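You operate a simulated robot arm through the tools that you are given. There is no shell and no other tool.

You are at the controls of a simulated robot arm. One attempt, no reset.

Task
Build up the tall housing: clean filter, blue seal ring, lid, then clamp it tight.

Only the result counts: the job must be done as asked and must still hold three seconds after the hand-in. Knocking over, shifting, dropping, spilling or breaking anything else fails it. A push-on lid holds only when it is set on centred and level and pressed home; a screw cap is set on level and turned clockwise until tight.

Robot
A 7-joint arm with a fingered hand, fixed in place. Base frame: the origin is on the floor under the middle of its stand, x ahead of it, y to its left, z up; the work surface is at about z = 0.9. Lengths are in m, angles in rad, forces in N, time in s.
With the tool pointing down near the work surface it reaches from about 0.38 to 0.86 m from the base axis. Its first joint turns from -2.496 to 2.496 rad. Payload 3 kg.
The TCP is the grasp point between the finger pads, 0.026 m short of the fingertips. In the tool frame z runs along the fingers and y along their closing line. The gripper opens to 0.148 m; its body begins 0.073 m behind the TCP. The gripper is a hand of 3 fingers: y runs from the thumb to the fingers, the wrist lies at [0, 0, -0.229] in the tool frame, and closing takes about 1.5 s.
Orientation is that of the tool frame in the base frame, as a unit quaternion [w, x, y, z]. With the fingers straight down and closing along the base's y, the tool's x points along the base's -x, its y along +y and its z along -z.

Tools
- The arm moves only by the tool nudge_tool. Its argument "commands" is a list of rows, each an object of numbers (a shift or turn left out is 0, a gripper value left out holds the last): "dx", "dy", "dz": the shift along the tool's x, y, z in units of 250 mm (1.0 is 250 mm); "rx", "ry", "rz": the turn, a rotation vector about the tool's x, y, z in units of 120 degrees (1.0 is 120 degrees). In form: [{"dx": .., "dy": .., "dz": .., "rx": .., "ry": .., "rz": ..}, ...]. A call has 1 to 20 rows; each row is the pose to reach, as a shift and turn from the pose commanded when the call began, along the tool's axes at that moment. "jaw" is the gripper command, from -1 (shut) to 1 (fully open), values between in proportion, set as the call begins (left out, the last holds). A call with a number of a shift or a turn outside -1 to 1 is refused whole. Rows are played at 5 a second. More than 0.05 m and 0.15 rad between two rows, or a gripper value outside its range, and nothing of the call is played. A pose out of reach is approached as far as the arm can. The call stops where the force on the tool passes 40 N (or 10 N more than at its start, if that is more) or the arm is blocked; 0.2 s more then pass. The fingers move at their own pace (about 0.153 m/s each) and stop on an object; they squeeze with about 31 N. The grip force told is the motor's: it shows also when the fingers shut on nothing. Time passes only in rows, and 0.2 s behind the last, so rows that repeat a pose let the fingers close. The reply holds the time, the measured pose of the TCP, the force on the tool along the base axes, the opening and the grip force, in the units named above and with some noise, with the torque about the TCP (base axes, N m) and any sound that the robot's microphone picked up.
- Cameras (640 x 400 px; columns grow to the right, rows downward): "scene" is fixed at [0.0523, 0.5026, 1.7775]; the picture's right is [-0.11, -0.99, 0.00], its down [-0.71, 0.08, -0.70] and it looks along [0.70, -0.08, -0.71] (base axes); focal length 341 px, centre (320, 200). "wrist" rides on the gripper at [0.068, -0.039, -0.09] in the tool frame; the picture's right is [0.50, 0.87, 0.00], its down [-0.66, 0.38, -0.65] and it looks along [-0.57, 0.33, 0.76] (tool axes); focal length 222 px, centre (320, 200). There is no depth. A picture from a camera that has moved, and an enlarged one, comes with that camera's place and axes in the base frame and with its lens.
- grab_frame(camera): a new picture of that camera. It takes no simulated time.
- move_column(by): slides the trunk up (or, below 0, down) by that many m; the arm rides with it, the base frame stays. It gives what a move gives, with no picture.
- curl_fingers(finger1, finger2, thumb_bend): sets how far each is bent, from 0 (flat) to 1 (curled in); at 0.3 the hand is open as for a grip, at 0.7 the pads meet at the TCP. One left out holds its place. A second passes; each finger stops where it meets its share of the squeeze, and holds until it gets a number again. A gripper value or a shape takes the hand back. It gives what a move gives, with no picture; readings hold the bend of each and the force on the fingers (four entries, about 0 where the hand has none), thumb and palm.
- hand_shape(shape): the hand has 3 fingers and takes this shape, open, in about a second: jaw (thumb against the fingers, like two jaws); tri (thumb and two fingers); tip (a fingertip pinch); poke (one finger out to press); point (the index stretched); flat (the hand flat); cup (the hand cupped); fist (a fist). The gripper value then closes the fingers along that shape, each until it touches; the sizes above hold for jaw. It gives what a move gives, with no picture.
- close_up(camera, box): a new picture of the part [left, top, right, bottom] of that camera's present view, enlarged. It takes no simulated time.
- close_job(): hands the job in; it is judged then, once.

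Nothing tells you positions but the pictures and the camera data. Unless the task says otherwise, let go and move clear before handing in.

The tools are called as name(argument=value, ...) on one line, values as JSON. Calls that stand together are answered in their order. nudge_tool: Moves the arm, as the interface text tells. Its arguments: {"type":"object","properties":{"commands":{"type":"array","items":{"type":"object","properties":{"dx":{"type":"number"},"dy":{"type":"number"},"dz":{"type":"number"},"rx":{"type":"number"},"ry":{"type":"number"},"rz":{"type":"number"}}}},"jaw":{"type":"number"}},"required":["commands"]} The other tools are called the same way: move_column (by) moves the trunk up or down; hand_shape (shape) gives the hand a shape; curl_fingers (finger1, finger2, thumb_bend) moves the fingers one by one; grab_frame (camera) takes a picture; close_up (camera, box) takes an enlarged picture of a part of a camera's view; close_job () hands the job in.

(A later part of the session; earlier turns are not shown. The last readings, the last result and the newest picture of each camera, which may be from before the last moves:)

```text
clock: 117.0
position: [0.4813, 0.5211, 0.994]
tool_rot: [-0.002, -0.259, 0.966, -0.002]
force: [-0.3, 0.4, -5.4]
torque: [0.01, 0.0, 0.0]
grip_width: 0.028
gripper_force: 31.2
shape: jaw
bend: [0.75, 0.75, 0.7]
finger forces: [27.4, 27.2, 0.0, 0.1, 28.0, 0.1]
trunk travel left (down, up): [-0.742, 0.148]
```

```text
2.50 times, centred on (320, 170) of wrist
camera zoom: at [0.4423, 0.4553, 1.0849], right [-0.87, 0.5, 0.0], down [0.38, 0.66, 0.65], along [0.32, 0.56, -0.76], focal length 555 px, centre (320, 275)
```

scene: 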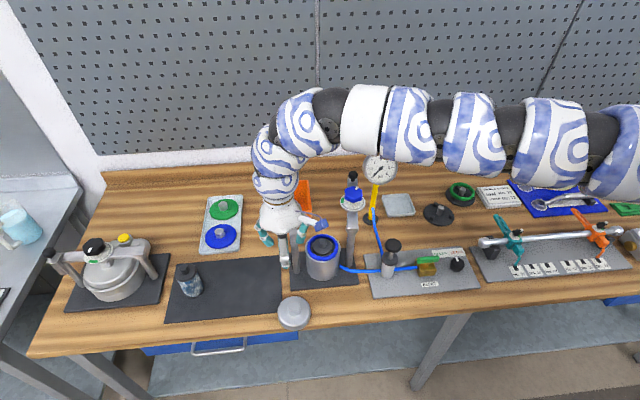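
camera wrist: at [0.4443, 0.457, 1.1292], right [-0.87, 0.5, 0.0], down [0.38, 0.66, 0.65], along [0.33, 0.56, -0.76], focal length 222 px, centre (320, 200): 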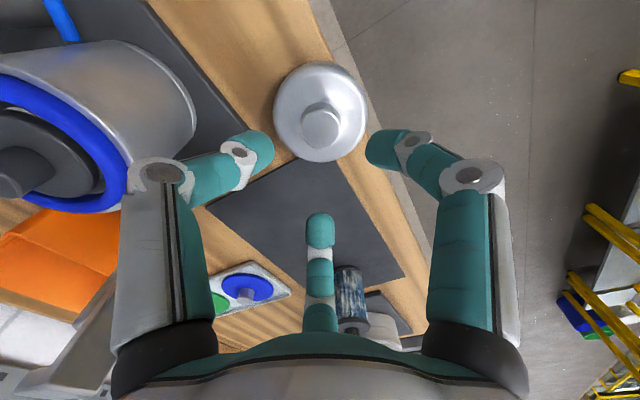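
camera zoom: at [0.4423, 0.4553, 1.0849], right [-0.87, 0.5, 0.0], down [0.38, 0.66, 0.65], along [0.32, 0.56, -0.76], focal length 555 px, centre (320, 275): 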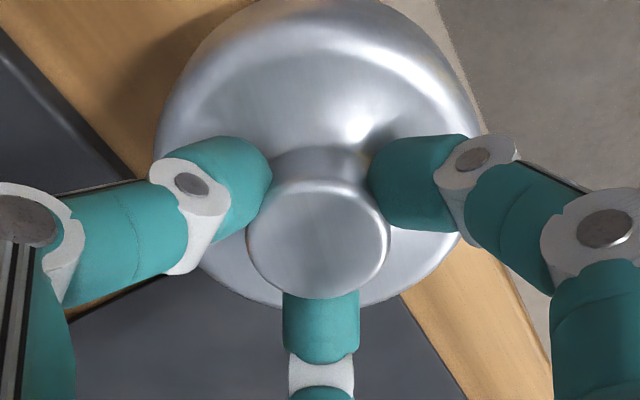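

The lid is up, level, about 0.5 kg. I'll raise it above the catch post height and carry it over the housing.

nudge_tool(commands=[{"dz": -0.12}, {"dz": -0.28}, {"dz": -0.44}, {"dz": -0.6}, {"dz": -0.76}, {"dz": -0.84}, {"dx": -0.05, "dy": -0.1, "dz": -0.84}, {"dx": -0.1, "dy": -0.2, "dz": -0.84}, {"dx": -0.15, "dy": -0.3, "dz": -0.84}, {"dx": -0.2, "dy": -0.41, "dz": -0.84}, {"dx": -0.245, "dy": -0.51, "dz": -0.84}, {"dx": -0.29, "dy": -0.6, "dz": -0.84}])

grab_frame(camera="wrist")

close_up(camera="scene", box=[260, 160, 400, 300])

```text
clock: 119.5
position: [0.6194, 0.4291, 1.2034]
tool_rot: [-0.003, -0.258, 0.966, -0.003]
force: [0.4, -0.6, -4.9]
torque: [0.02, 0.02, -0.02]
grip_width: 0.0277
gripper_force: 30.8
shape: jaw
bend: [0.75, 0.75, 0.7]
finger forces: [27.5, 27.6, 0.0, 0.0, 28.5, 0.0]
trunk travel left (down, up): [-0.742, 0.148]
```

```text
taken
camera wrist: at [0.5818, 0.3631, 1.2961], right [-0.87, 0.5, 0.0], down [0.38, 0.66, 0.65], along [0.32, 0.56, -0.76], focal length 222 px, centre (320, 200)
```

wrist: 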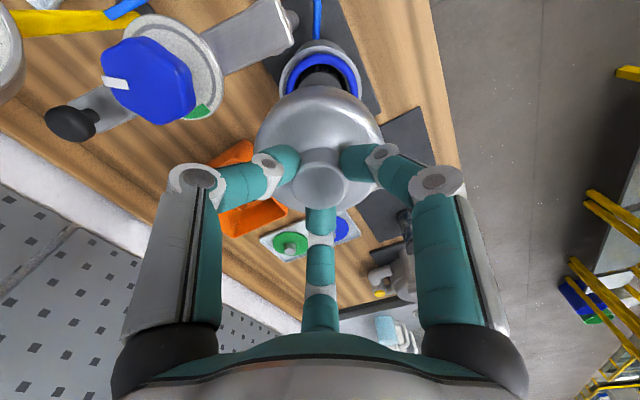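

```text
2.86 times, centred on (330, 230) of scene
camera zoom: at [0.0523, 0.5026, 1.7775], right [-0.11, -0.99, 0.0], down [-0.71, 0.08, -0.7], along [0.7, -0.08, -0.71], focal length 974 px, centre (291, 114)
```

zoom: 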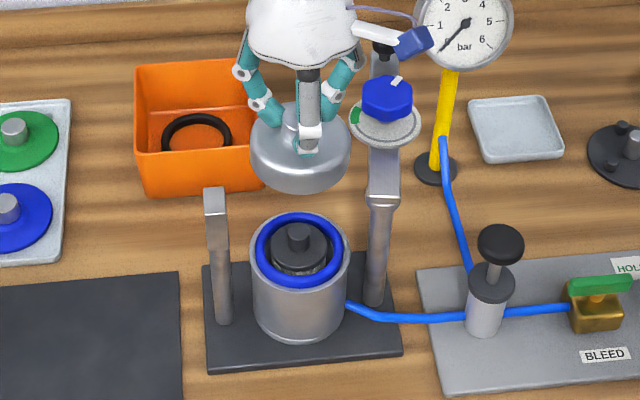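

The lid is over the housing. I'll lower to just above the filter knob and check alignment.

nudge_tool(commands=[{"dz": 0.12}, {"dz": 0.24}, {"dz": 0.34}])

close_up(camera="wrist", box=[220, 20, 420, 220])

close_up(camera="scene", box=[280, 190, 360, 280])

```text
clock: 120.3
position: [0.6189, 0.4278, 1.1185]
tool_rot: [-0.002, -0.258, 0.966, -0.003]
force: [0.1, -0.4, -5.9]
torque: [-0.01, 0.05, -0.03]
grip_width: 0.0277
gripper_force: 31.1
shape: jaw
bend: [0.75, 0.75, 0.7]
finger forces: [27.6, 27.5, 0.0, 0.0, 28.5, 0.0]
trunk travel left (down, up): [-0.742, 0.148]
```

```text
2.00 times, centred on (320, 120) of wrist
camera zoom: at [0.581, 0.3628, 1.2096], right [-0.87, 0.5, 0.0], down [0.38, 0.66, 0.65], along [0.32, 0.56, -0.76], focal length 444 px, centre (320, 360)
```

zoom: 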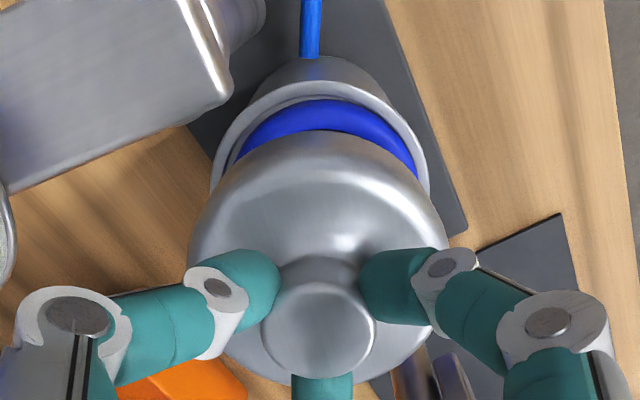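

```text
4.44 times, centred on (320, 235) of scene
camera zoom: at [0.0523, 0.5026, 1.7775], right [-0.11, -0.99, 0.0], down [-0.71, 0.08, -0.7], along [0.7, -0.08, -0.71], focal length 1515 px, centre (320, 44)
```

zoom: 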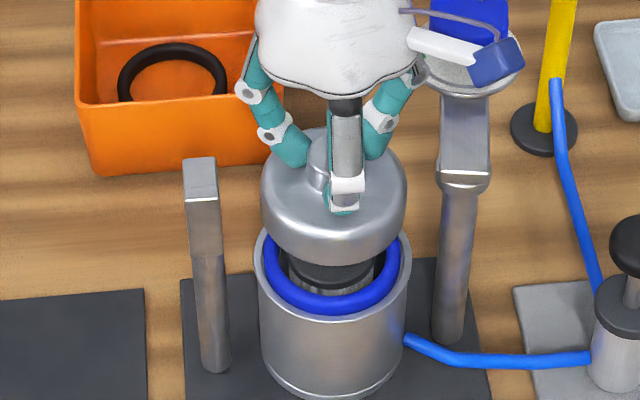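

Lid and rim agree to about a millimetre. I'll lower further, with a tiny level correction.

nudge_tool(commands=[{"dz": 0.05, "rx": -0.001, "ry": -0.0013}, {"dz": 0.1, "rx": -0.0023, "ry": -0.0026}, {"dz": 0.12, "rx": -0.0023, "ry": -0.0026}])

close_up(camera="wrist", box=[220, 20, 420, 220])

close_up(camera="scene", box=[285, 205, 355, 275])

```text
clock: 121.2
position: [0.6184, 0.4275, 1.0887]
tool_rot: [-0.001, -0.259, 0.966, 0.001]
force: [-0.4, -0.4, -5.5]
torque: [0.02, 0.02, -0.01]
grip_width: 0.0277
gripper_force: 31.0
shape: jaw
bend: [0.75, 0.75, 0.7]
finger forces: [27.5, 27.4, 0.1, 0.1, 28.4, 0.0]
trunk travel left (down, up): [-0.742, 0.148]
```

```text
2.00 times, centred on (320, 120) of wrist
camera zoom: at [0.5802, 0.3616, 1.1791], right [-0.87, 0.5, 0.0], down [0.38, 0.65, 0.65], along [0.33, 0.57, -0.76], focal length 444 px, centre (320, 360)
```

zoom: 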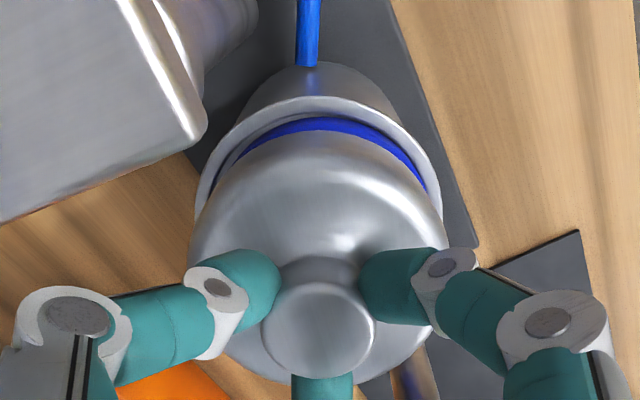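

```text
5.71 times, centred on (320, 240) of scene
camera zoom: at [0.0523, 0.5026, 1.7775], right [-0.11, -0.99, 0.0], down [-0.71, 0.08, -0.7], along [0.7, -0.08, -0.71], focal length 1948 px, centre (320, -29)
```

zoom: 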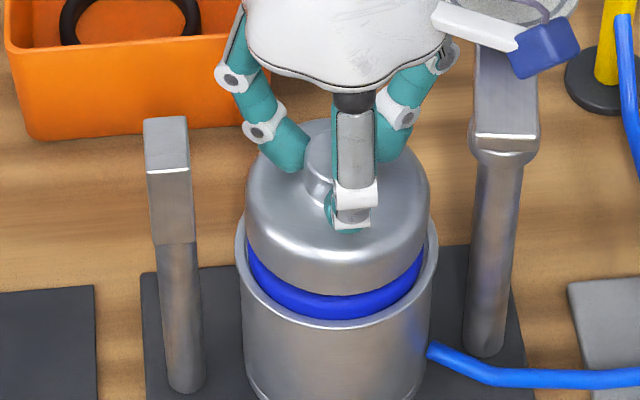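

Well aligned in both views. I'll lower in fine steps until the lid meets the ring.

nudge_tool(commands=[{"dx": 0.001, "dy": 0.002, "dz": 0.016}, {"dx": 0.001, "dy": 0.002, "dz": 0.03}, {"dx": 0.001, "dy": 0.002, "dz": 0.042}, {"dx": 0.001, "dy": 0.002, "dz": 0.052}])

close_up(camera="wrist", box=[220, 20, 420, 220])

close_up(camera="scene", box=[285, 205, 355, 275])

```text
clock: 122.2
position: [0.6176, 0.4291, 1.0791]
tool_rot: [0.002, -0.26, 0.966, 0.001]
force: [3.5, 4.1, 26.0]
torque: [-0.06, -0.07, 0.08]
grip_width: 0.0286
gripper_force: 30.9
shape: jaw
bend: [0.76, 0.75, 0.69]
finger forces: [33.3, 33.9, 0.0, 0.0, 34.1, 0.0]
trunk travel left (down, up): [-0.742, 0.148]
```

```text
2.00 times, centred on (320, 120) of wrist
camera zoom: at [0.5793, 0.3617, 1.1693], right [-0.87, 0.5, 0.0], down [0.38, 0.65, 0.66], along [0.33, 0.57, -0.75], focal length 444 px, centre (320, 360)
```

zoom: 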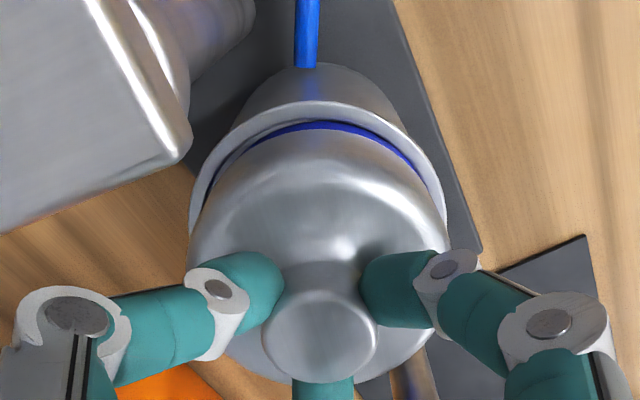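

```text
5.71 times, centred on (320, 240) of scene
camera zoom: at [0.0523, 0.5026, 1.7775], right [-0.11, -0.99, 0.0], down [-0.71, 0.08, -0.7], along [0.7, -0.08, -0.71], focal length 1948 px, centre (320, -29)
```

zoom: 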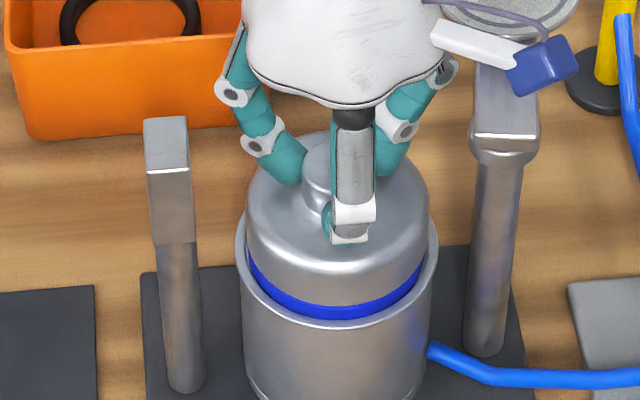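

Contact at 26 N. I want to see whether the lid is sitting on the ring all round.

close_up(camera="scene", box=[300, 235, 345, 275])

close_up(camera="wrist", box=[270, 60, 370, 140])

```text
10.00 times, centred on (322, 255) of scene
camera zoom: at [0.0523, 0.5026, 1.7775], right [-0.11, -0.99, 0.0], down [-0.71, 0.08, -0.7], along [0.7, -0.08, -0.71], focal length 3408 px, centre (295, -350)
```

zoom: 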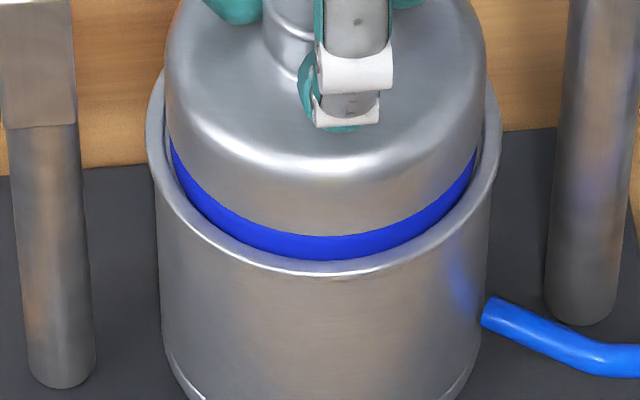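

```text
5.00 times, centred on (320, 100) of wrist
camera zoom: at [0.5793, 0.3617, 1.1693], right [-0.87, 0.5, 0.0], down [0.38, 0.65, 0.66], along [0.33, 0.57, -0.75], focal length 1111 px, centre (320, 700)
```

zoom: 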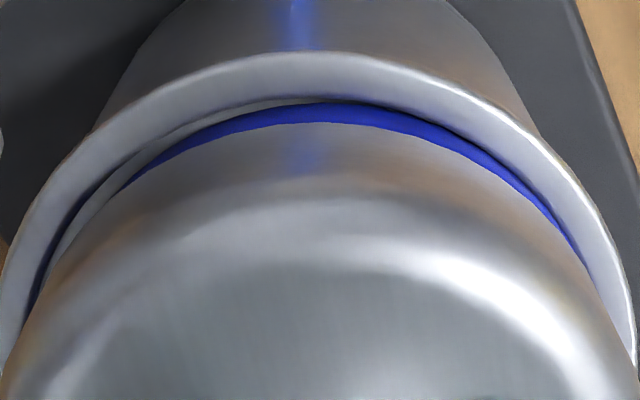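

The blue band under the lid is even all round, so the lid is sitting level on the ring. I'll ease the load off, then open the fingers a little.

nudge_tool(commands=[{"dz": -0.006}, {"dz": -0.012}])

nudge_tool(commands=[{"dx": 0}, {"dx": 0}], jaw=-0.5)

nudge_tool(commands=[{"dx": 0}, {"dx": 0}], jaw=-0.35)

close_up(camera="scene", box=[290, 215, 350, 275])

close_up(camera="wrist", box=[220, 20, 420, 220])

```text
clock: 122.8
position: [0.6174, 0.4295, 1.0784]
tool_rot: [0.0, -0.259, 0.966, 0.001]
force: [7.1, 7.2, 16.6]
torque: [0.08, -0.12, 0.09]
grip_width: 0.0285
gripper_force: 30.9
shape: jaw
bend: [0.76, 0.75, 0.69]
finger forces: [31.4, 34.3, 0.0, 0.1, 32.1, 0.0]
trunk travel left (down, up): [-0.742, 0.148]
```

```text
clock: 123.3
position: [0.6171, 0.4275, 1.0773]
tool_rot: [-0.001, -0.259, 0.966, 0.0]
force: [0.8, 0.7, 0.0]
torque: [-0.01, 0.0, 0.03]
grip_width: 0.0369
gripper_force: 0.0
shape: jaw
bend: [0.76, 0.76, 0.7]
finger forces: [0.1, 0.4, 0.0, 0.0, 0.0, 0.0]
trunk travel left (down, up): [-0.742, 0.148]
```

```text
clock: 124.0
position: [0.6175, 0.4286, 1.0788]
tool_rot: [-0.001, -0.26, 0.966, 0.001]
force: [-1.1, 0.0, -0.1]
torque: [0.01, -0.05, 0.04]
grip_width: 0.0479
gripper_force: 0.1
shape: jaw
bend: [0.77, 0.77, 0.7]
finger forces: [0.0, 0.1, 0.0, 0.0, 0.0, 0.0]
trunk travel left (down, up): [-0.742, 0.148]
```

```text
6.67 times, centred on (320, 245) of scene
camera zoom: at [0.0523, 0.5026, 1.7775], right [-0.11, -0.99, 0.0], down [-0.71, 0.08, -0.7], along [0.7, -0.08, -0.71], focal length 2272 px, centre (320, -100)
```

zoom: 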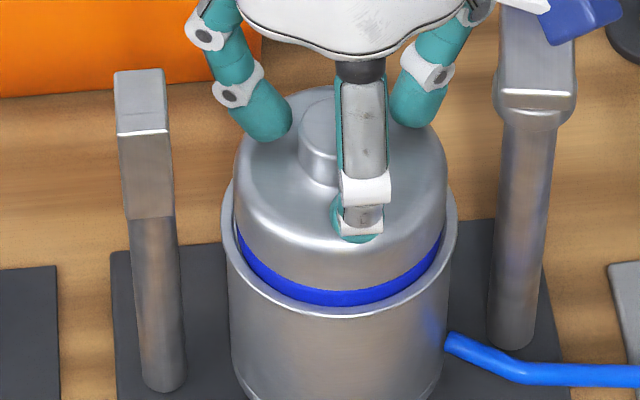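

```text
2.00 times, centred on (320, 120) of wrist
camera zoom: at [0.5791, 0.3613, 1.1697], right [-0.87, 0.5, 0.0], down [0.38, 0.65, 0.65], along [0.33, 0.57, -0.76], focal length 444 px, centre (320, 360)
```

zoom: 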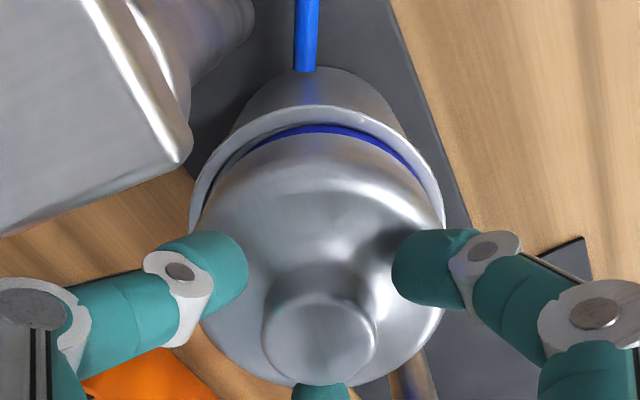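

The lid is free and sitting centred and level. I'll rise and then look at the clamp bridge from above.

nudge_tool(commands=[{"dz": -0.1}, {"dz": -0.26}, {"dz": -0.42}, {"dz": -0.58}, {"dz": -0.7}])

close_up(camera="wrist", box=[240, 0, 400, 140])

grab_frame(camera="wrist")

close_up(camera="scene", box=[280, 160, 400, 280])

```text
clock: 125.2
position: [0.6185, 0.4283, 1.2556]
tool_rot: [0.0, -0.258, 0.966, 0.001]
force: [0.1, -0.4, 0.3]
torque: [-0.02, -0.02, 0.02]
grip_width: 0.0477
gripper_force: 0.1
shape: jaw
bend: [0.77, 0.77, 0.7]
finger forces: [0.0, 0.1, 0.0, 0.1, 0.1, 0.0]
trunk travel left (down, up): [-0.742, 0.148]
```

```text
2.86 times, centred on (320, 70) of wrist
camera zoom: at [0.5795, 0.361, 1.3452], right [-0.87, 0.5, 0.0], down [0.38, 0.65, 0.65], along [0.33, 0.57, -0.76], focal length 635 px, centre (320, 571)
```

zoom: 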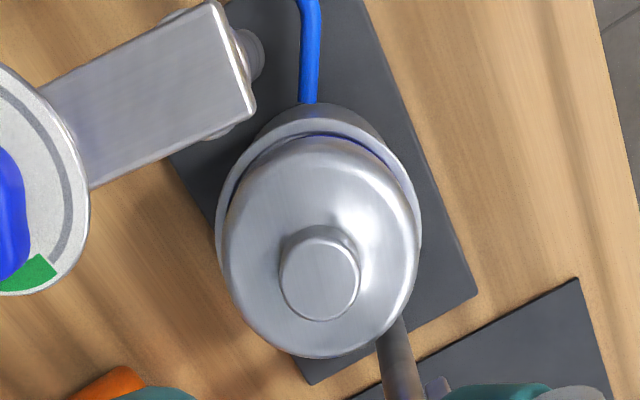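

```text
taken
camera wrist: at [0.5795, 0.361, 1.3452], right [-0.87, 0.5, 0.0], down [0.38, 0.65, 0.65], along [0.33, 0.57, -0.76], focal length 222 px, centre (320, 200)
```

wrist: 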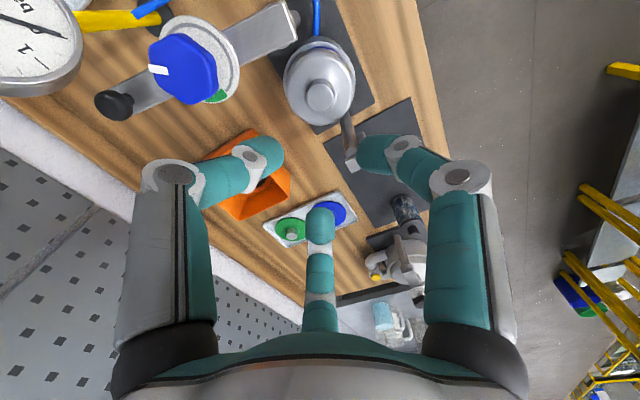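

```text
3.33 times, centred on (340, 220) of scene
camera zoom: at [0.0523, 0.5026, 1.7775], right [-0.11, -0.99, 0.0], down [-0.71, 0.08, -0.7], along [0.7, -0.08, -0.71], focal length 1136 px, centre (253, 133)
```

zoom: 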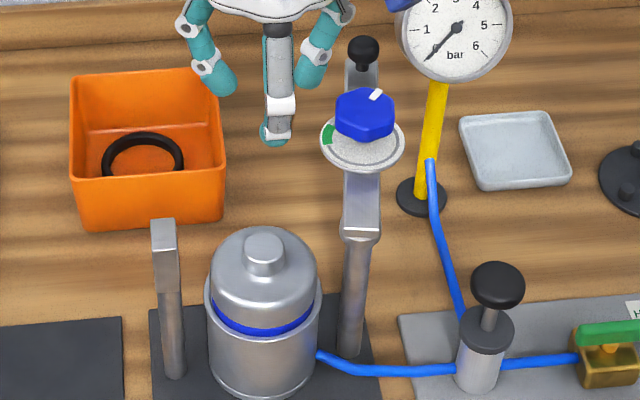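

Lid looks right. Now the clamp: my plan is to cage the blue knob with the three digits and carry it (with the bridge) along its arc around the pivot post, turning the hand together with the bar, until it enters the catch. Let me measure knob and bar precisely.

close_up(camera="wrist", box=[80, 0, 320, 130])

close_up(camera="scene", box=[325, 165, 385, 235])

close_up(camera="scene", box=[280, 215, 330, 265])

```text
2.67 times, centred on (200, 65) of wrist
camera zoom: at [0.5795, 0.361, 1.3452], right [-0.87, 0.5, 0.0], down [0.38, 0.65, 0.65], along [0.33, 0.57, -0.76], focal length 592 px, centre (640, 560)
```

zoom: 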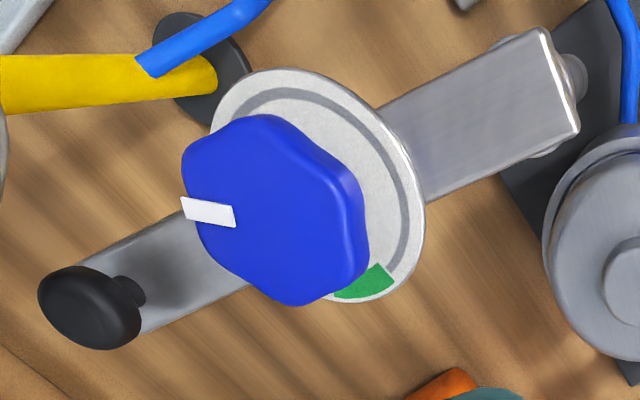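

```text
5.71 times, centred on (355, 200) of scene
camera zoom: at [0.0523, 0.5026, 1.7775], right [-0.11, -0.99, 0.0], down [-0.71, 0.08, -0.7], along [0.7, -0.08, -0.71], focal length 1948 px, centre (120, 200)
```

zoom: 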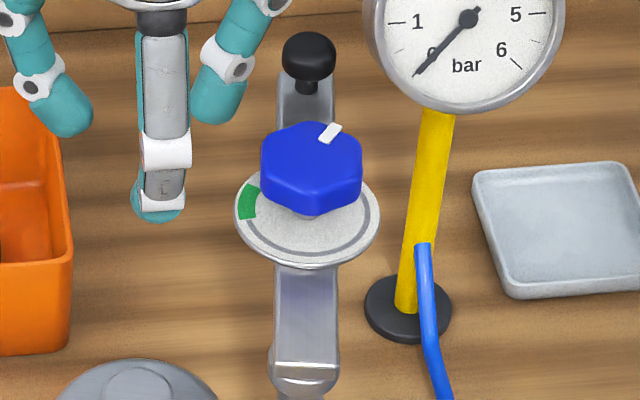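

```text
8.00 times, centred on (305, 240) of scene
camera zoom: at [0.0523, 0.5026, 1.7775], right [-0.11, -0.99, 0.0], down [-0.71, 0.08, -0.7], along [0.7, -0.08, -0.71], focal length 2727 px, centre (440, -120)
```

zoom: 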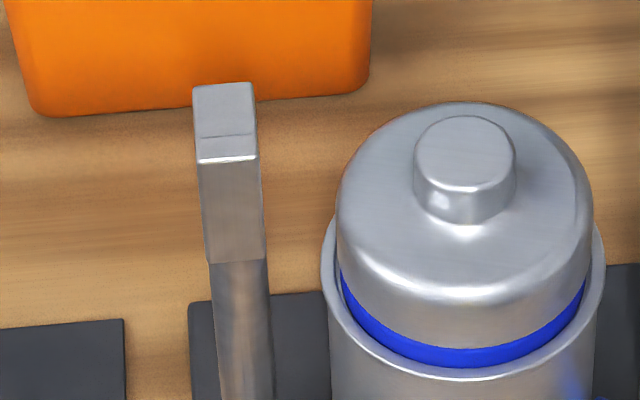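

Knob axis is at about (0.693, 0.339), its body roughly z 1.12–1.14, pivot at (0.6185, 0.3525); the bar lies at −10° and the green mark is about 250° clockwise from the pointer. I'll move over the knob with the hand turned to suit the gauge clearance.

nudge_tool(commands=[{"dx": -0.011, "dy": -0.065, "rz": 0.06}, {"dx": -0.022, "dy": -0.131, "rz": 0.12}, {"dx": -0.033, "dy": -0.197, "rz": 0.18}, {"dx": -0.045, "dy": -0.262, "rz": 0.24}, {"dx": -0.056, "dy": -0.328, "rz": 0.3}, {"dx": -0.067, "dy": -0.394, "dz": 0.07, "rz": 0.36}, {"dx": -0.078, "dy": -0.459, "dz": 0.14, "rz": 0.417}], jaw=0.2)

grab_frame(camera="wrist")

close_up(camera="wrist", box=[240, 60, 400, 200])

close_up(camera="scene", box=[290, 120, 420, 250])

```text
clock: 126.8
position: [0.6923, 0.3388, 1.2186]
tool_rot: [-0.001, 0.175, 0.985, 0.001]
force: [-0.3, -1.1, -0.4]
torque: [0.01, 0.0, 0.02]
grip_width: 0.0881
gripper_force: 0.0
shape: jaw
bend: [0.32, 0.32, 0.7]
finger forces: [0.1, 0.1, 0.0, 0.0, 0.1, 0.0]
trunk travel left (down, up): [-0.742, 0.148]
```

```text
taken
camera wrist: at [0.6165, 0.3261, 1.3093], right [-0.17, 0.99, 0.0], down [0.75, 0.13, 0.65], along [0.64, 0.11, -0.76], focal length 222 px, centre (320, 200)
```

wrist: 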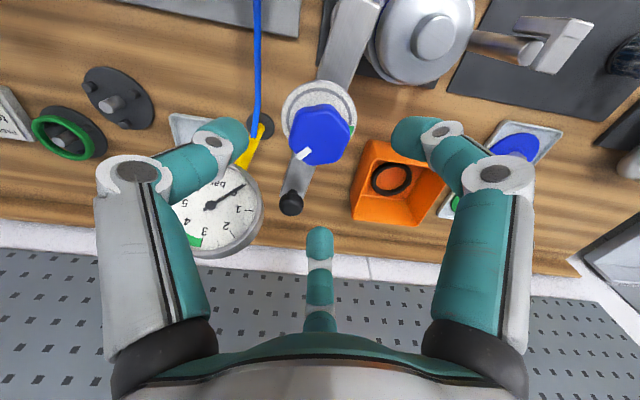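

```text
2.86 times, centred on (320, 130) of wrist
camera zoom: at [0.6165, 0.3261, 1.3093], right [-0.17, 0.99, 0.0], down [0.75, 0.13, 0.65], along [0.64, 0.11, -0.76], focal length 635 px, centre (320, 400)
```

zoom: 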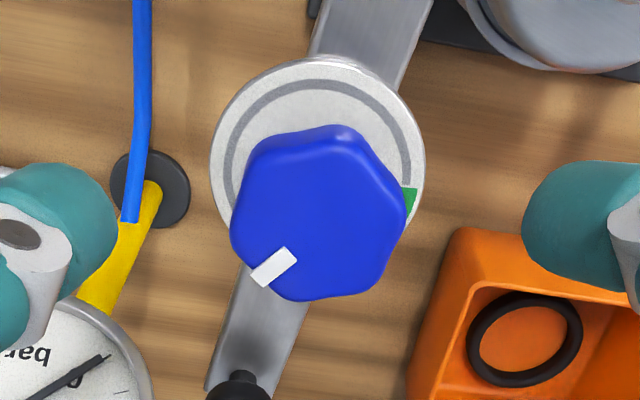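

```text
3.08 times, centred on (355, 185) of scene
camera zoom: at [0.0523, 0.5026, 1.7775], right [-0.11, -0.99, 0.0], down [-0.71, 0.08, -0.7], along [0.7, -0.08, -0.71], focal length 1049 px, centre (212, 246)
```

zoom: 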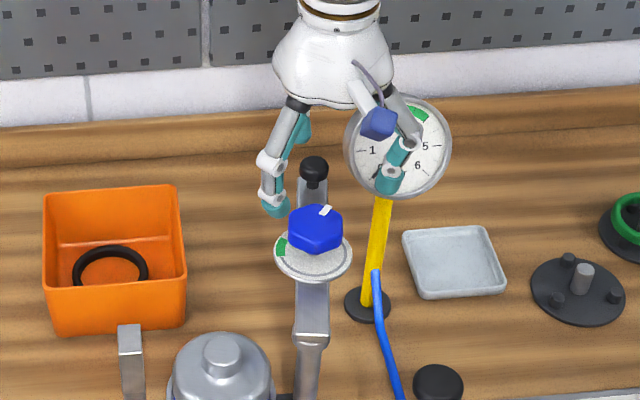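

Knob is centred under the hand. I'll lower to straddle it.

nudge_tool(commands=[{"dx": 0.003, "dy": -0.001, "dz": 0.1}, {"dx": 0.003, "dy": -0.001, "dz": 0.2}, {"dx": 0.003, "dy": -0.001, "dz": 0.27}])

close_up(camera="wrist", box=[200, 60, 440, 280])

close_up(camera="scene", box=[310, 140, 400, 240])

```text
clock: 127.5
position: [0.6919, 0.339, 1.1512]
tool_rot: [0.001, 0.174, 0.985, 0.002]
force: [-1.2, -0.2, 1.2]
torque: [0.02, 0.0, 0.0]
grip_width: 0.0886
gripper_force: 0.1
shape: jaw
bend: [0.32, 0.32, 0.7]
finger forces: [0.0, 0.0, 0.0, 0.1, 0.1, 0.0]
trunk travel left (down, up): [-0.742, 0.148]
```

```text
1.82 times, centred on (320, 170) of wrist
camera zoom: at [0.6154, 0.326, 1.2415], right [-0.17, 0.99, 0.0], down [0.75, 0.13, 0.65], along [0.64, 0.11, -0.76], focal length 404 px, centre (320, 254)
```

zoom: 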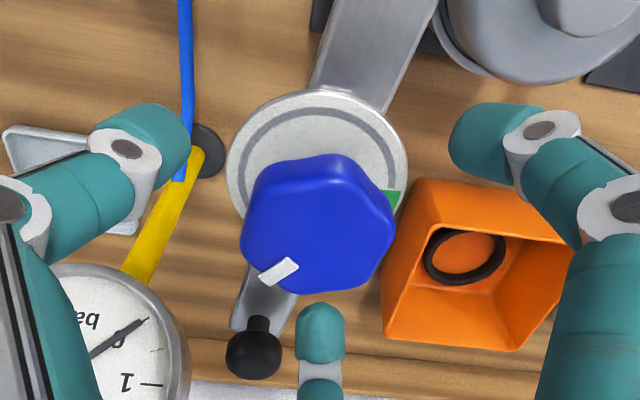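

```text
4.00 times, centred on (355, 190) of scene
camera zoom: at [0.0523, 0.5026, 1.7775], right [-0.11, -0.99, 0.0], down [-0.71, 0.08, -0.7], along [0.7, -0.08, -0.71], focal length 1363 px, centre (180, 240)
```

zoom: 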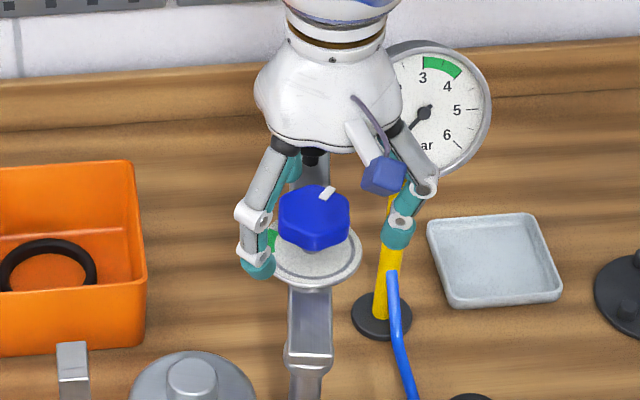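

nudge_tool(commands=[{"dx": 0}, {"dx": 0}, {"dx": 0}], jaw=-0.25)

close_up(camera="wrist", box=[200, 60, 440, 280])

close_up(camera="scene", box=[320, 160, 390, 230])

```text
clock: 128.3
position: [0.6916, 0.339, 1.1514]
tool_rot: [0.0, 0.175, 0.985, 0.002]
force: [-0.4, -0.1, 0.5]
torque: [0.02, -0.01, 0.01]
grip_width: 0.0563
gripper_force: 0.0
shape: jaw
bend: [0.77, 0.77, 0.7]
finger forces: [0.1, 0.8, 0.0, 0.0, 0.1, 0.0]
trunk travel left (down, up): [-0.742, 0.148]
```

```text
1.82 times, centred on (320, 170) of wrist
camera zoom: at [0.6152, 0.3258, 1.2418], right [-0.17, 0.98, 0.0], down [0.75, 0.13, 0.65], along [0.64, 0.11, -0.76], focal length 404 px, centre (320, 254)
```

zoom: 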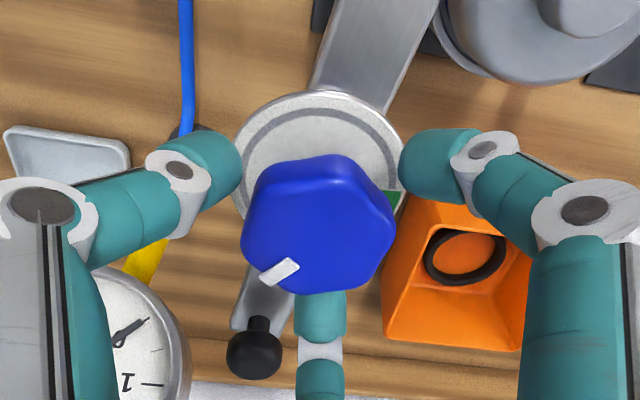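

```text
5.71 times, centred on (355, 195) of scene
camera zoom: at [0.0523, 0.5026, 1.7775], right [-0.11, -0.99, 0.0], down [-0.71, 0.08, -0.7], along [0.7, -0.08, -0.71], focal length 1948 px, centre (120, 229)
```

zoom: 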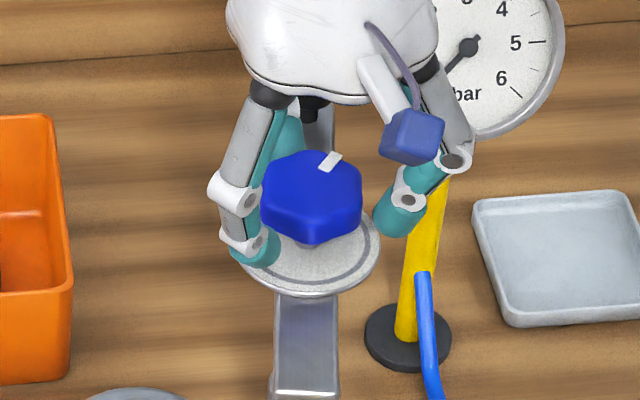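

The digits cage the knob. I'll lower 5 mm for a surer hold and try the first 20° of the swing.

nudge_tool(commands=[{"dz": 0.01}, {"dz": 0.02}], jaw=-0.28)

nudge_tool(commands=[{"dx": 0.0084, "dy": 0.0358, "rz": -0.0583}, {"dx": 0.0215, "dy": 0.0702, "rz": -0.1167}, {"dx": 0.0356, "dy": 0.0983, "rz": -0.1667}])

close_up(camera="wrist", box=[200, 60, 440, 280])

close_up(camera="scene", box=[290, 150, 400, 260])

```text
clock: 128.9
position: [0.6911, 0.3388, 1.1469]
tool_rot: [-0.001, 0.174, 0.985, 0.001]
force: [1.1, 0.6, 0.9]
torque: [-0.02, -0.06, 0.0]
grip_width: 0.054
gripper_force: 0.2
shape: jaw
bend: [0.77, 0.42, 0.7]
finger forces: [0.0, 1.4, 0.1, 0.1, 0.0, 0.1]
trunk travel left (down, up): [-0.742, 0.148]
```

```text
clock: 129.8
position: [0.6917, 0.3646, 1.1474]
tool_rot: [-0.001, -0.001, 1.0, 0.0]
force: [0.4, -0.6, -0.1]
torque: [-0.02, -0.01, -0.02]
grip_width: 0.0539
gripper_force: 0.0
shape: jaw
bend: [0.77, 0.77, 0.7]
finger forces: [0.1, 0.3, 0.1, 0.0, 0.4, 0.0]
trunk travel left (down, up): [-0.742, 0.148]
```

```text
1.82 times, centred on (320, 170) of wrist
camera zoom: at [0.6246, 0.3268, 1.2372], right [-0.5, 0.87, 0.0], down [0.66, 0.38, 0.65], along [0.57, 0.33, -0.76], focal length 404 px, centre (320, 254)
```

zoom: 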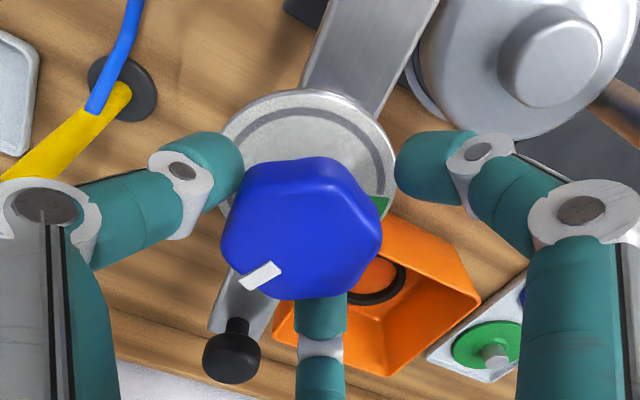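

```text
3.64 times, centred on (345, 205) of scene
camera zoom: at [0.0523, 0.5026, 1.7775], right [-0.11, -0.99, 0.0], down [-0.71, 0.08, -0.7], along [0.7, -0.08, -0.71], focal length 1239 px, centre (229, 182)
```

zoom: 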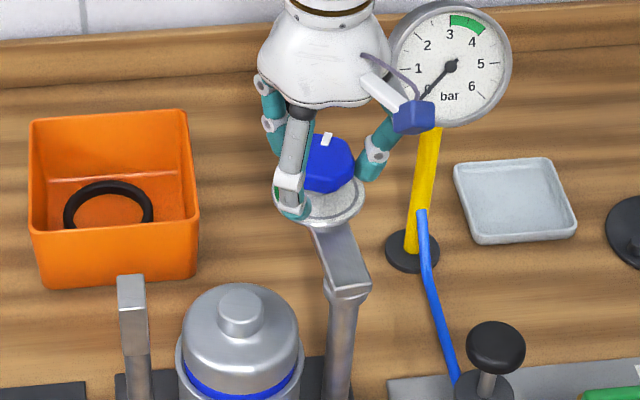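

The bridge swings freely with the knob. Continuing the arc to about 52°.

nudge_tool(commands=[{"dx": 0.0088, "dy": 0.036, "rz": -0.0583}, {"dx": 0.0216, "dy": 0.0704, "rz": -0.1167}, {"dx": 0.0388, "dy": 0.1028, "rz": -0.175}, {"dx": 0.0596, "dy": 0.1332, "rz": -0.2333}, {"dx": 0.084, "dy": 0.1604, "rz": -0.2917}, {"dx": 0.1116, "dy": 0.1848, "rz": -0.35}])

close_up(camera="wrist", box=[200, 60, 440, 280])

close_up(camera="scene", box=[280, 160, 390, 270])

```text
clock: 131.2
position: [0.6636, 0.4105, 1.1468]
tool_rot: [0.0, -0.358, 0.934, 0.001]
force: [-0.5, 0.2, 0.0]
torque: [0.04, 0.0, 0.02]
grip_width: 0.0538
gripper_force: 0.2
shape: jaw
bend: [0.77, 0.77, 0.7]
finger forces: [0.0, 0.3, 0.0, 0.1, 0.2, 0.1]
trunk travel left (down, up): [-0.742, 0.148]
```

```text
1.82 times, centred on (320, 170) of wrist
camera zoom: at [0.6399, 0.3375, 1.237], right [-0.95, 0.31, 0.0], down [0.23, 0.72, 0.66], along [0.2, 0.62, -0.76], focal length 404 px, centre (320, 254)
```

zoom: 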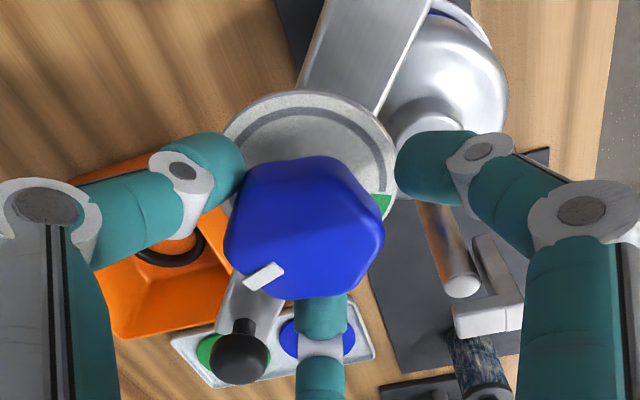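

```text
3.64 times, centred on (335, 215) of scene
camera zoom: at [0.0523, 0.5026, 1.7775], right [-0.11, -0.99, 0.0], down [-0.71, 0.08, -0.7], along [0.7, -0.08, -0.71], focal length 1239 px, centre (266, 146)
```

zoom: 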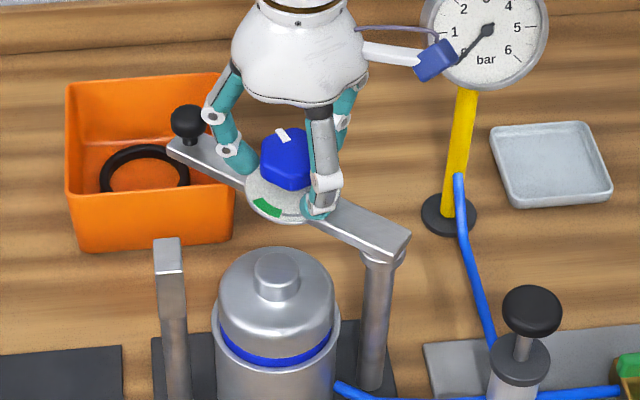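

Going well; bar is near 50°. The catch is visible now, so I'll zoom on it to understand its opening before closing.

close_up(camera="wrist", box=[340, 150, 420, 220])

close_up(camera="scene", box=[280, 195, 340, 255])

```text
5.71 times, centred on (380, 185) of wrist
camera zoom: at [0.6399, 0.3375, 1.237], right [-0.95, 0.31, 0.0], down [0.23, 0.72, 0.66], along [0.2, 0.62, -0.76], focal length 1269 px, centre (-23, 286)
```

zoom: 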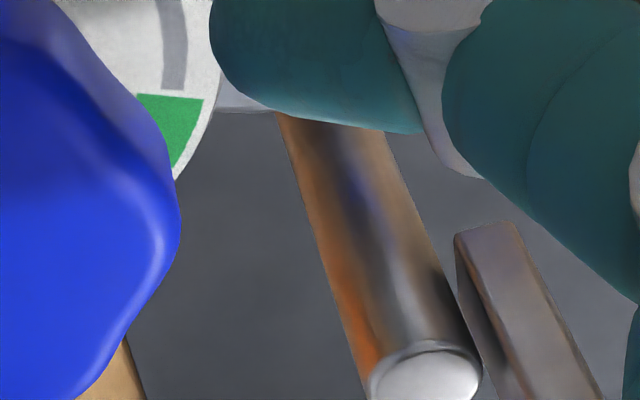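

```text
6.67 times, centred on (310, 225) of scene
camera zoom: at [0.0523, 0.5026, 1.7775], right [-0.11, -0.99, 0.0], down [-0.71, 0.08, -0.7], along [0.7, -0.08, -0.71], focal length 2272 px, centre (387, 33)
```

zoom: 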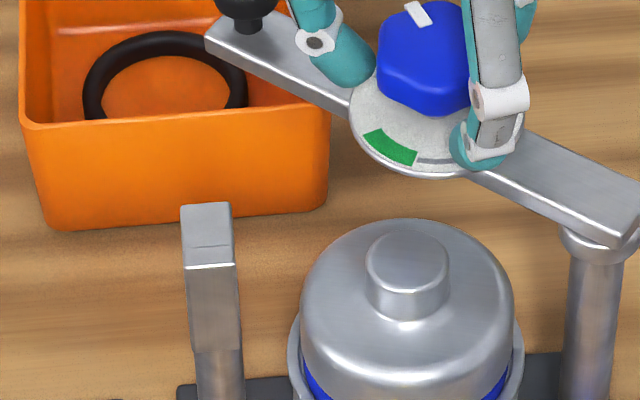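

close_up(camera="wrist", box=[350, 165, 430, 250])

```text
4.71 times, centred on (390, 208) of wrist
camera zoom: at [0.6399, 0.3375, 1.237], right [-0.95, 0.31, 0.0], down [0.23, 0.72, 0.66], along [0.2, 0.62, -0.76], focal length 1045 px, centre (-9, 165)
```

zoom: 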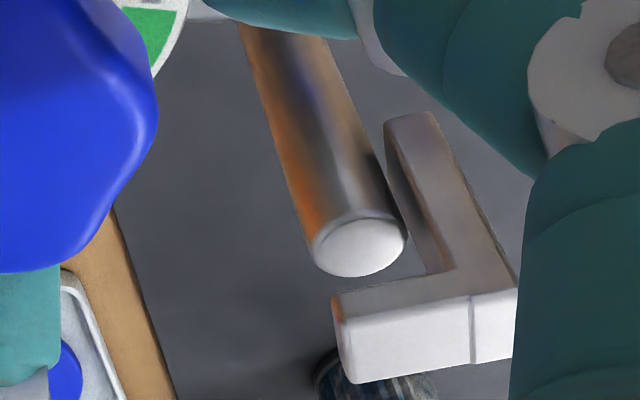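

The catch is a C-shaped slot open to the rear: the bar slides in over the post and under the top plate. I'll continue the swing to about 73° and watch for any contact with the lid knob.

nudge_tool(commands=[{"dx": 0.0088, "dy": 0.0352, "rz": -0.0583}, {"dx": 0.022, "dy": 0.0696, "rz": -0.1167}, {"dx": 0.0388, "dy": 0.102, "rz": -0.175}])

close_up(camera="wrist", box=[200, 60, 440, 280])

close_up(camera="scene", box=[280, 180, 370, 270])

```text
clock: 131.9
position: [0.6381, 0.4242, 1.1467]
tool_rot: [0.0, -0.522, 0.853, 0.002]
force: [0.6, -0.1, -0.5]
torque: [0.0, 0.01, -0.03]
grip_width: 0.0536
gripper_force: 0.1
shape: jaw
bend: [0.77, 0.77, 0.7]
finger forces: [0.1, 0.0, 0.1, 0.0, 0.2, 0.0]
trunk travel left (down, up): [-0.742, 0.148]
```

```text
1.82 times, centred on (320, 170) of wrist
camera zoom: at [0.6437, 0.3462, 1.237], right [-1.0, -0.05, 0.0], down [-0.04, 0.75, 0.66], along [-0.03, 0.65, -0.76], focal length 404 px, centre (320, 254)
```

zoom: 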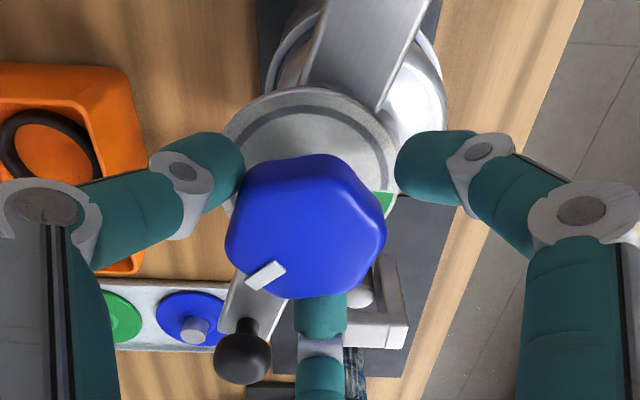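

```text
4.44 times, centred on (325, 225) of scene
camera zoom: at [0.0523, 0.5026, 1.7775], right [-0.11, -0.99, 0.0], down [-0.71, 0.08, -0.7], along [0.7, -0.08, -0.71], focal length 1515 px, centre (298, 89)
```

zoom: 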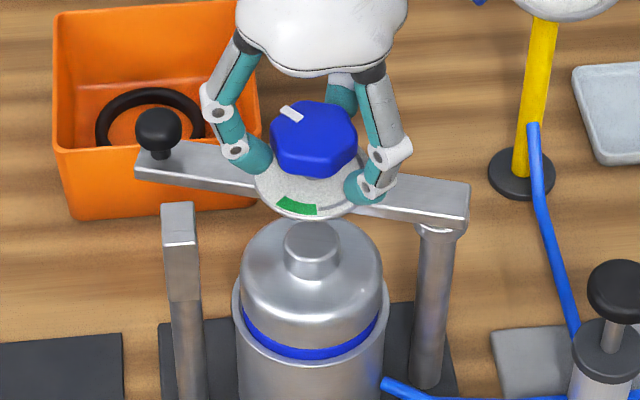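

nudge_tool(commands=[{"dx": 0.0088, "dy": 0.0344, "rz": -0.0567}, {"dx": 0.0196, "dy": 0.064, "rz": -0.1067}, {"dx": 0.0308, "dy": 0.088, "rz": -0.1483}])

close_up(camera="wrist", box=[200, 60, 440, 280])

close_up(camera="scene", box=[280, 180, 370, 270])

```text
clock: 132.8
position: [0.6153, 0.4261, 1.1459]
tool_rot: [0.0, -0.648, 0.762, 0.001]
force: [0.9, -0.6, 0.9]
torque: [0.01, 0.02, -0.01]
grip_width: 0.0537
gripper_force: 0.0
shape: jaw
bend: [0.77, 0.77, 0.7]
finger forces: [0.1, 0.0, 0.0, 0.0, 0.4, 0.1]
trunk travel left (down, up): [-0.742, 0.148]
```

```text
1.82 times, centred on (320, 170) of wrist
camera zoom: at [0.6444, 0.3543, 1.2372], right [-0.94, -0.35, 0.0], down [-0.27, 0.71, 0.66], along [-0.23, 0.61, -0.76], focal length 404 px, centre (320, 254)
```

zoom: 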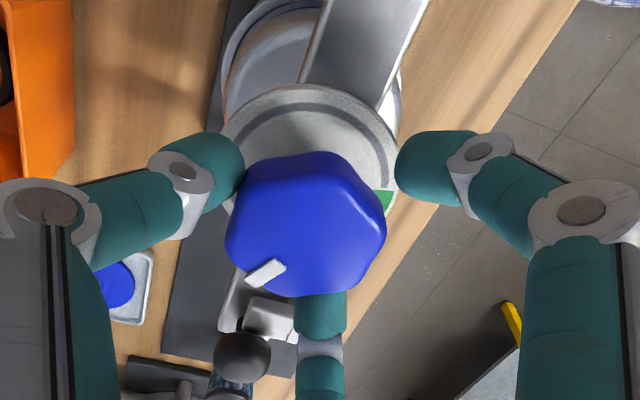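

```text
4.44 times, centred on (325, 225) of scene
camera zoom: at [0.0523, 0.5026, 1.7775], right [-0.11, -0.99, 0.0], down [-0.71, 0.08, -0.7], along [0.7, -0.08, -0.71], focal length 1515 px, centre (298, 89)
```

zoom: 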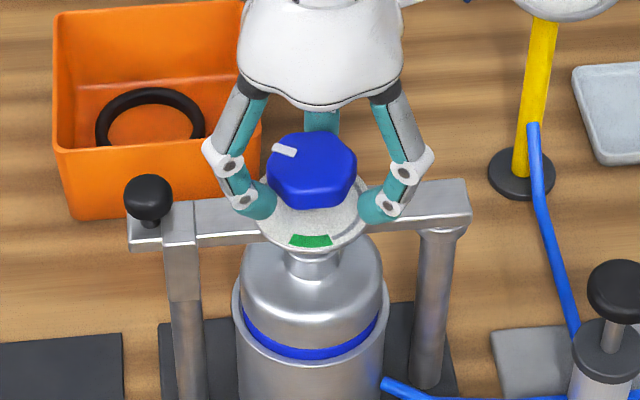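

The bar has entered the catch. I'll push a little further until it meets the stop.

nudge_tool(commands=[{"dx": 0.004, "dy": 0.0151}, {"dx": 0.0082, "dy": 0.0303}])

close_up(camera="wrist", box=[200, 60, 440, 280])

close_up(camera="scene", box=[285, 205, 355, 265])

```text
clock: 133.3
position: [0.6092, 0.4239, 1.1456]
tool_rot: [0.001, -0.648, 0.762, 0.001]
force: [4.3, -1.6, 1.7]
torque: [-0.04, -0.16, 0.01]
grip_width: 0.0564
gripper_force: 0.0
shape: jaw
bend: [0.77, 0.77, 0.7]
finger forces: [0.0, 0.0, 0.0, 0.0, 4.6, 0.0]
trunk travel left (down, up): [-0.742, 0.148]
```

```text
1.82 times, centred on (320, 170) of wrist
camera zoom: at [0.6376, 0.3532, 1.2374], right [-0.94, -0.35, 0.0], down [-0.27, 0.71, 0.66], along [-0.23, 0.61, -0.76], focal length 404 px, centre (320, 254)
```

zoom: 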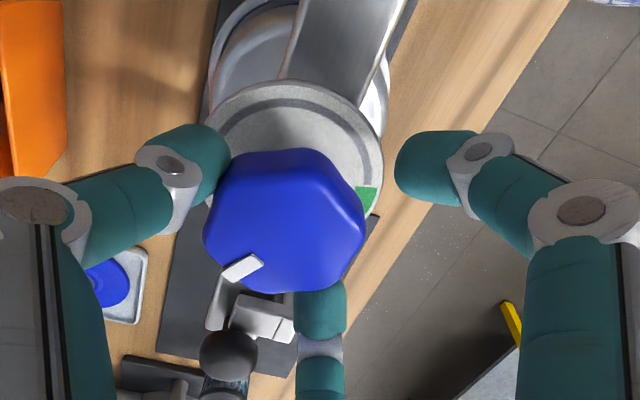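

```text
6.67 times, centred on (320, 235) of scene
camera zoom: at [0.0523, 0.5026, 1.7775], right [-0.11, -0.99, 0.0], down [-0.71, 0.08, -0.7], along [0.7, -0.08, -0.71], focal length 2272 px, centre (320, -33)
```

zoom: 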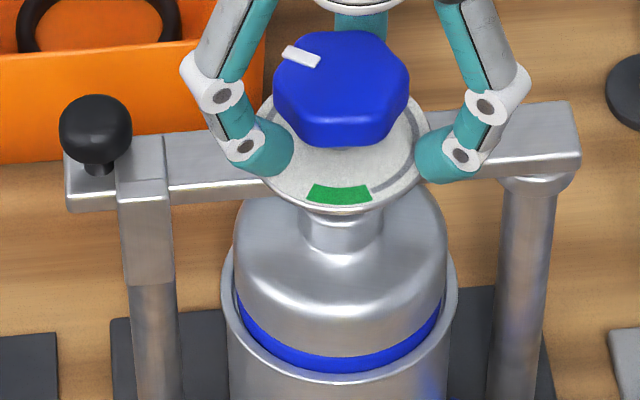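

The bar is against the stop (4 N). I'll press a touch more to be sure it's fully home.

nudge_tool(commands=[{"dx": 0.001, "dy": 0.008}, {"dx": 0.002, "dy": 0.012}])

close_up(camera="scene", box=[285, 205, 355, 265])

```text
clock: 133.9
position: [0.6071, 0.4259, 1.1466]
tool_rot: [0.0, -0.647, 0.763, 0.001]
force: [7.4, -2.5, 4.0]
torque: [-0.01, -0.25, -0.06]
grip_width: 0.0588
gripper_force: 0.0
shape: jaw
bend: [0.77, 0.77, 0.7]
finger forces: [0.0, 0.0, 0.1, 0.0, 7.2, 0.0]
trunk travel left (down, up): [-0.742, 0.148]
```

```text
6.67 times, centred on (320, 235) of scene
camera zoom: at [0.0523, 0.5026, 1.7775], right [-0.11, -0.99, 0.0], down [-0.71, 0.08, -0.7], along [0.7, -0.08, -0.71], focal length 2272 px, centre (320, -33)
```

zoom: 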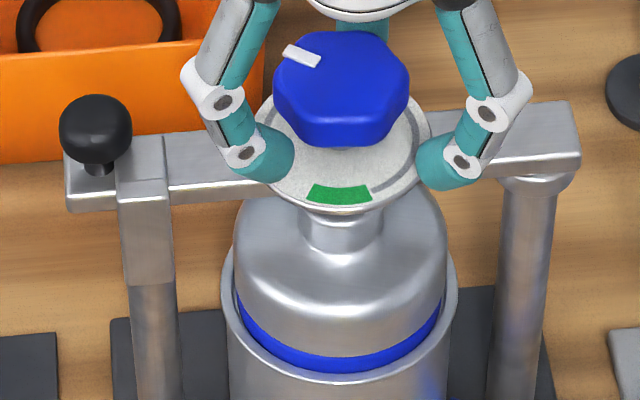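

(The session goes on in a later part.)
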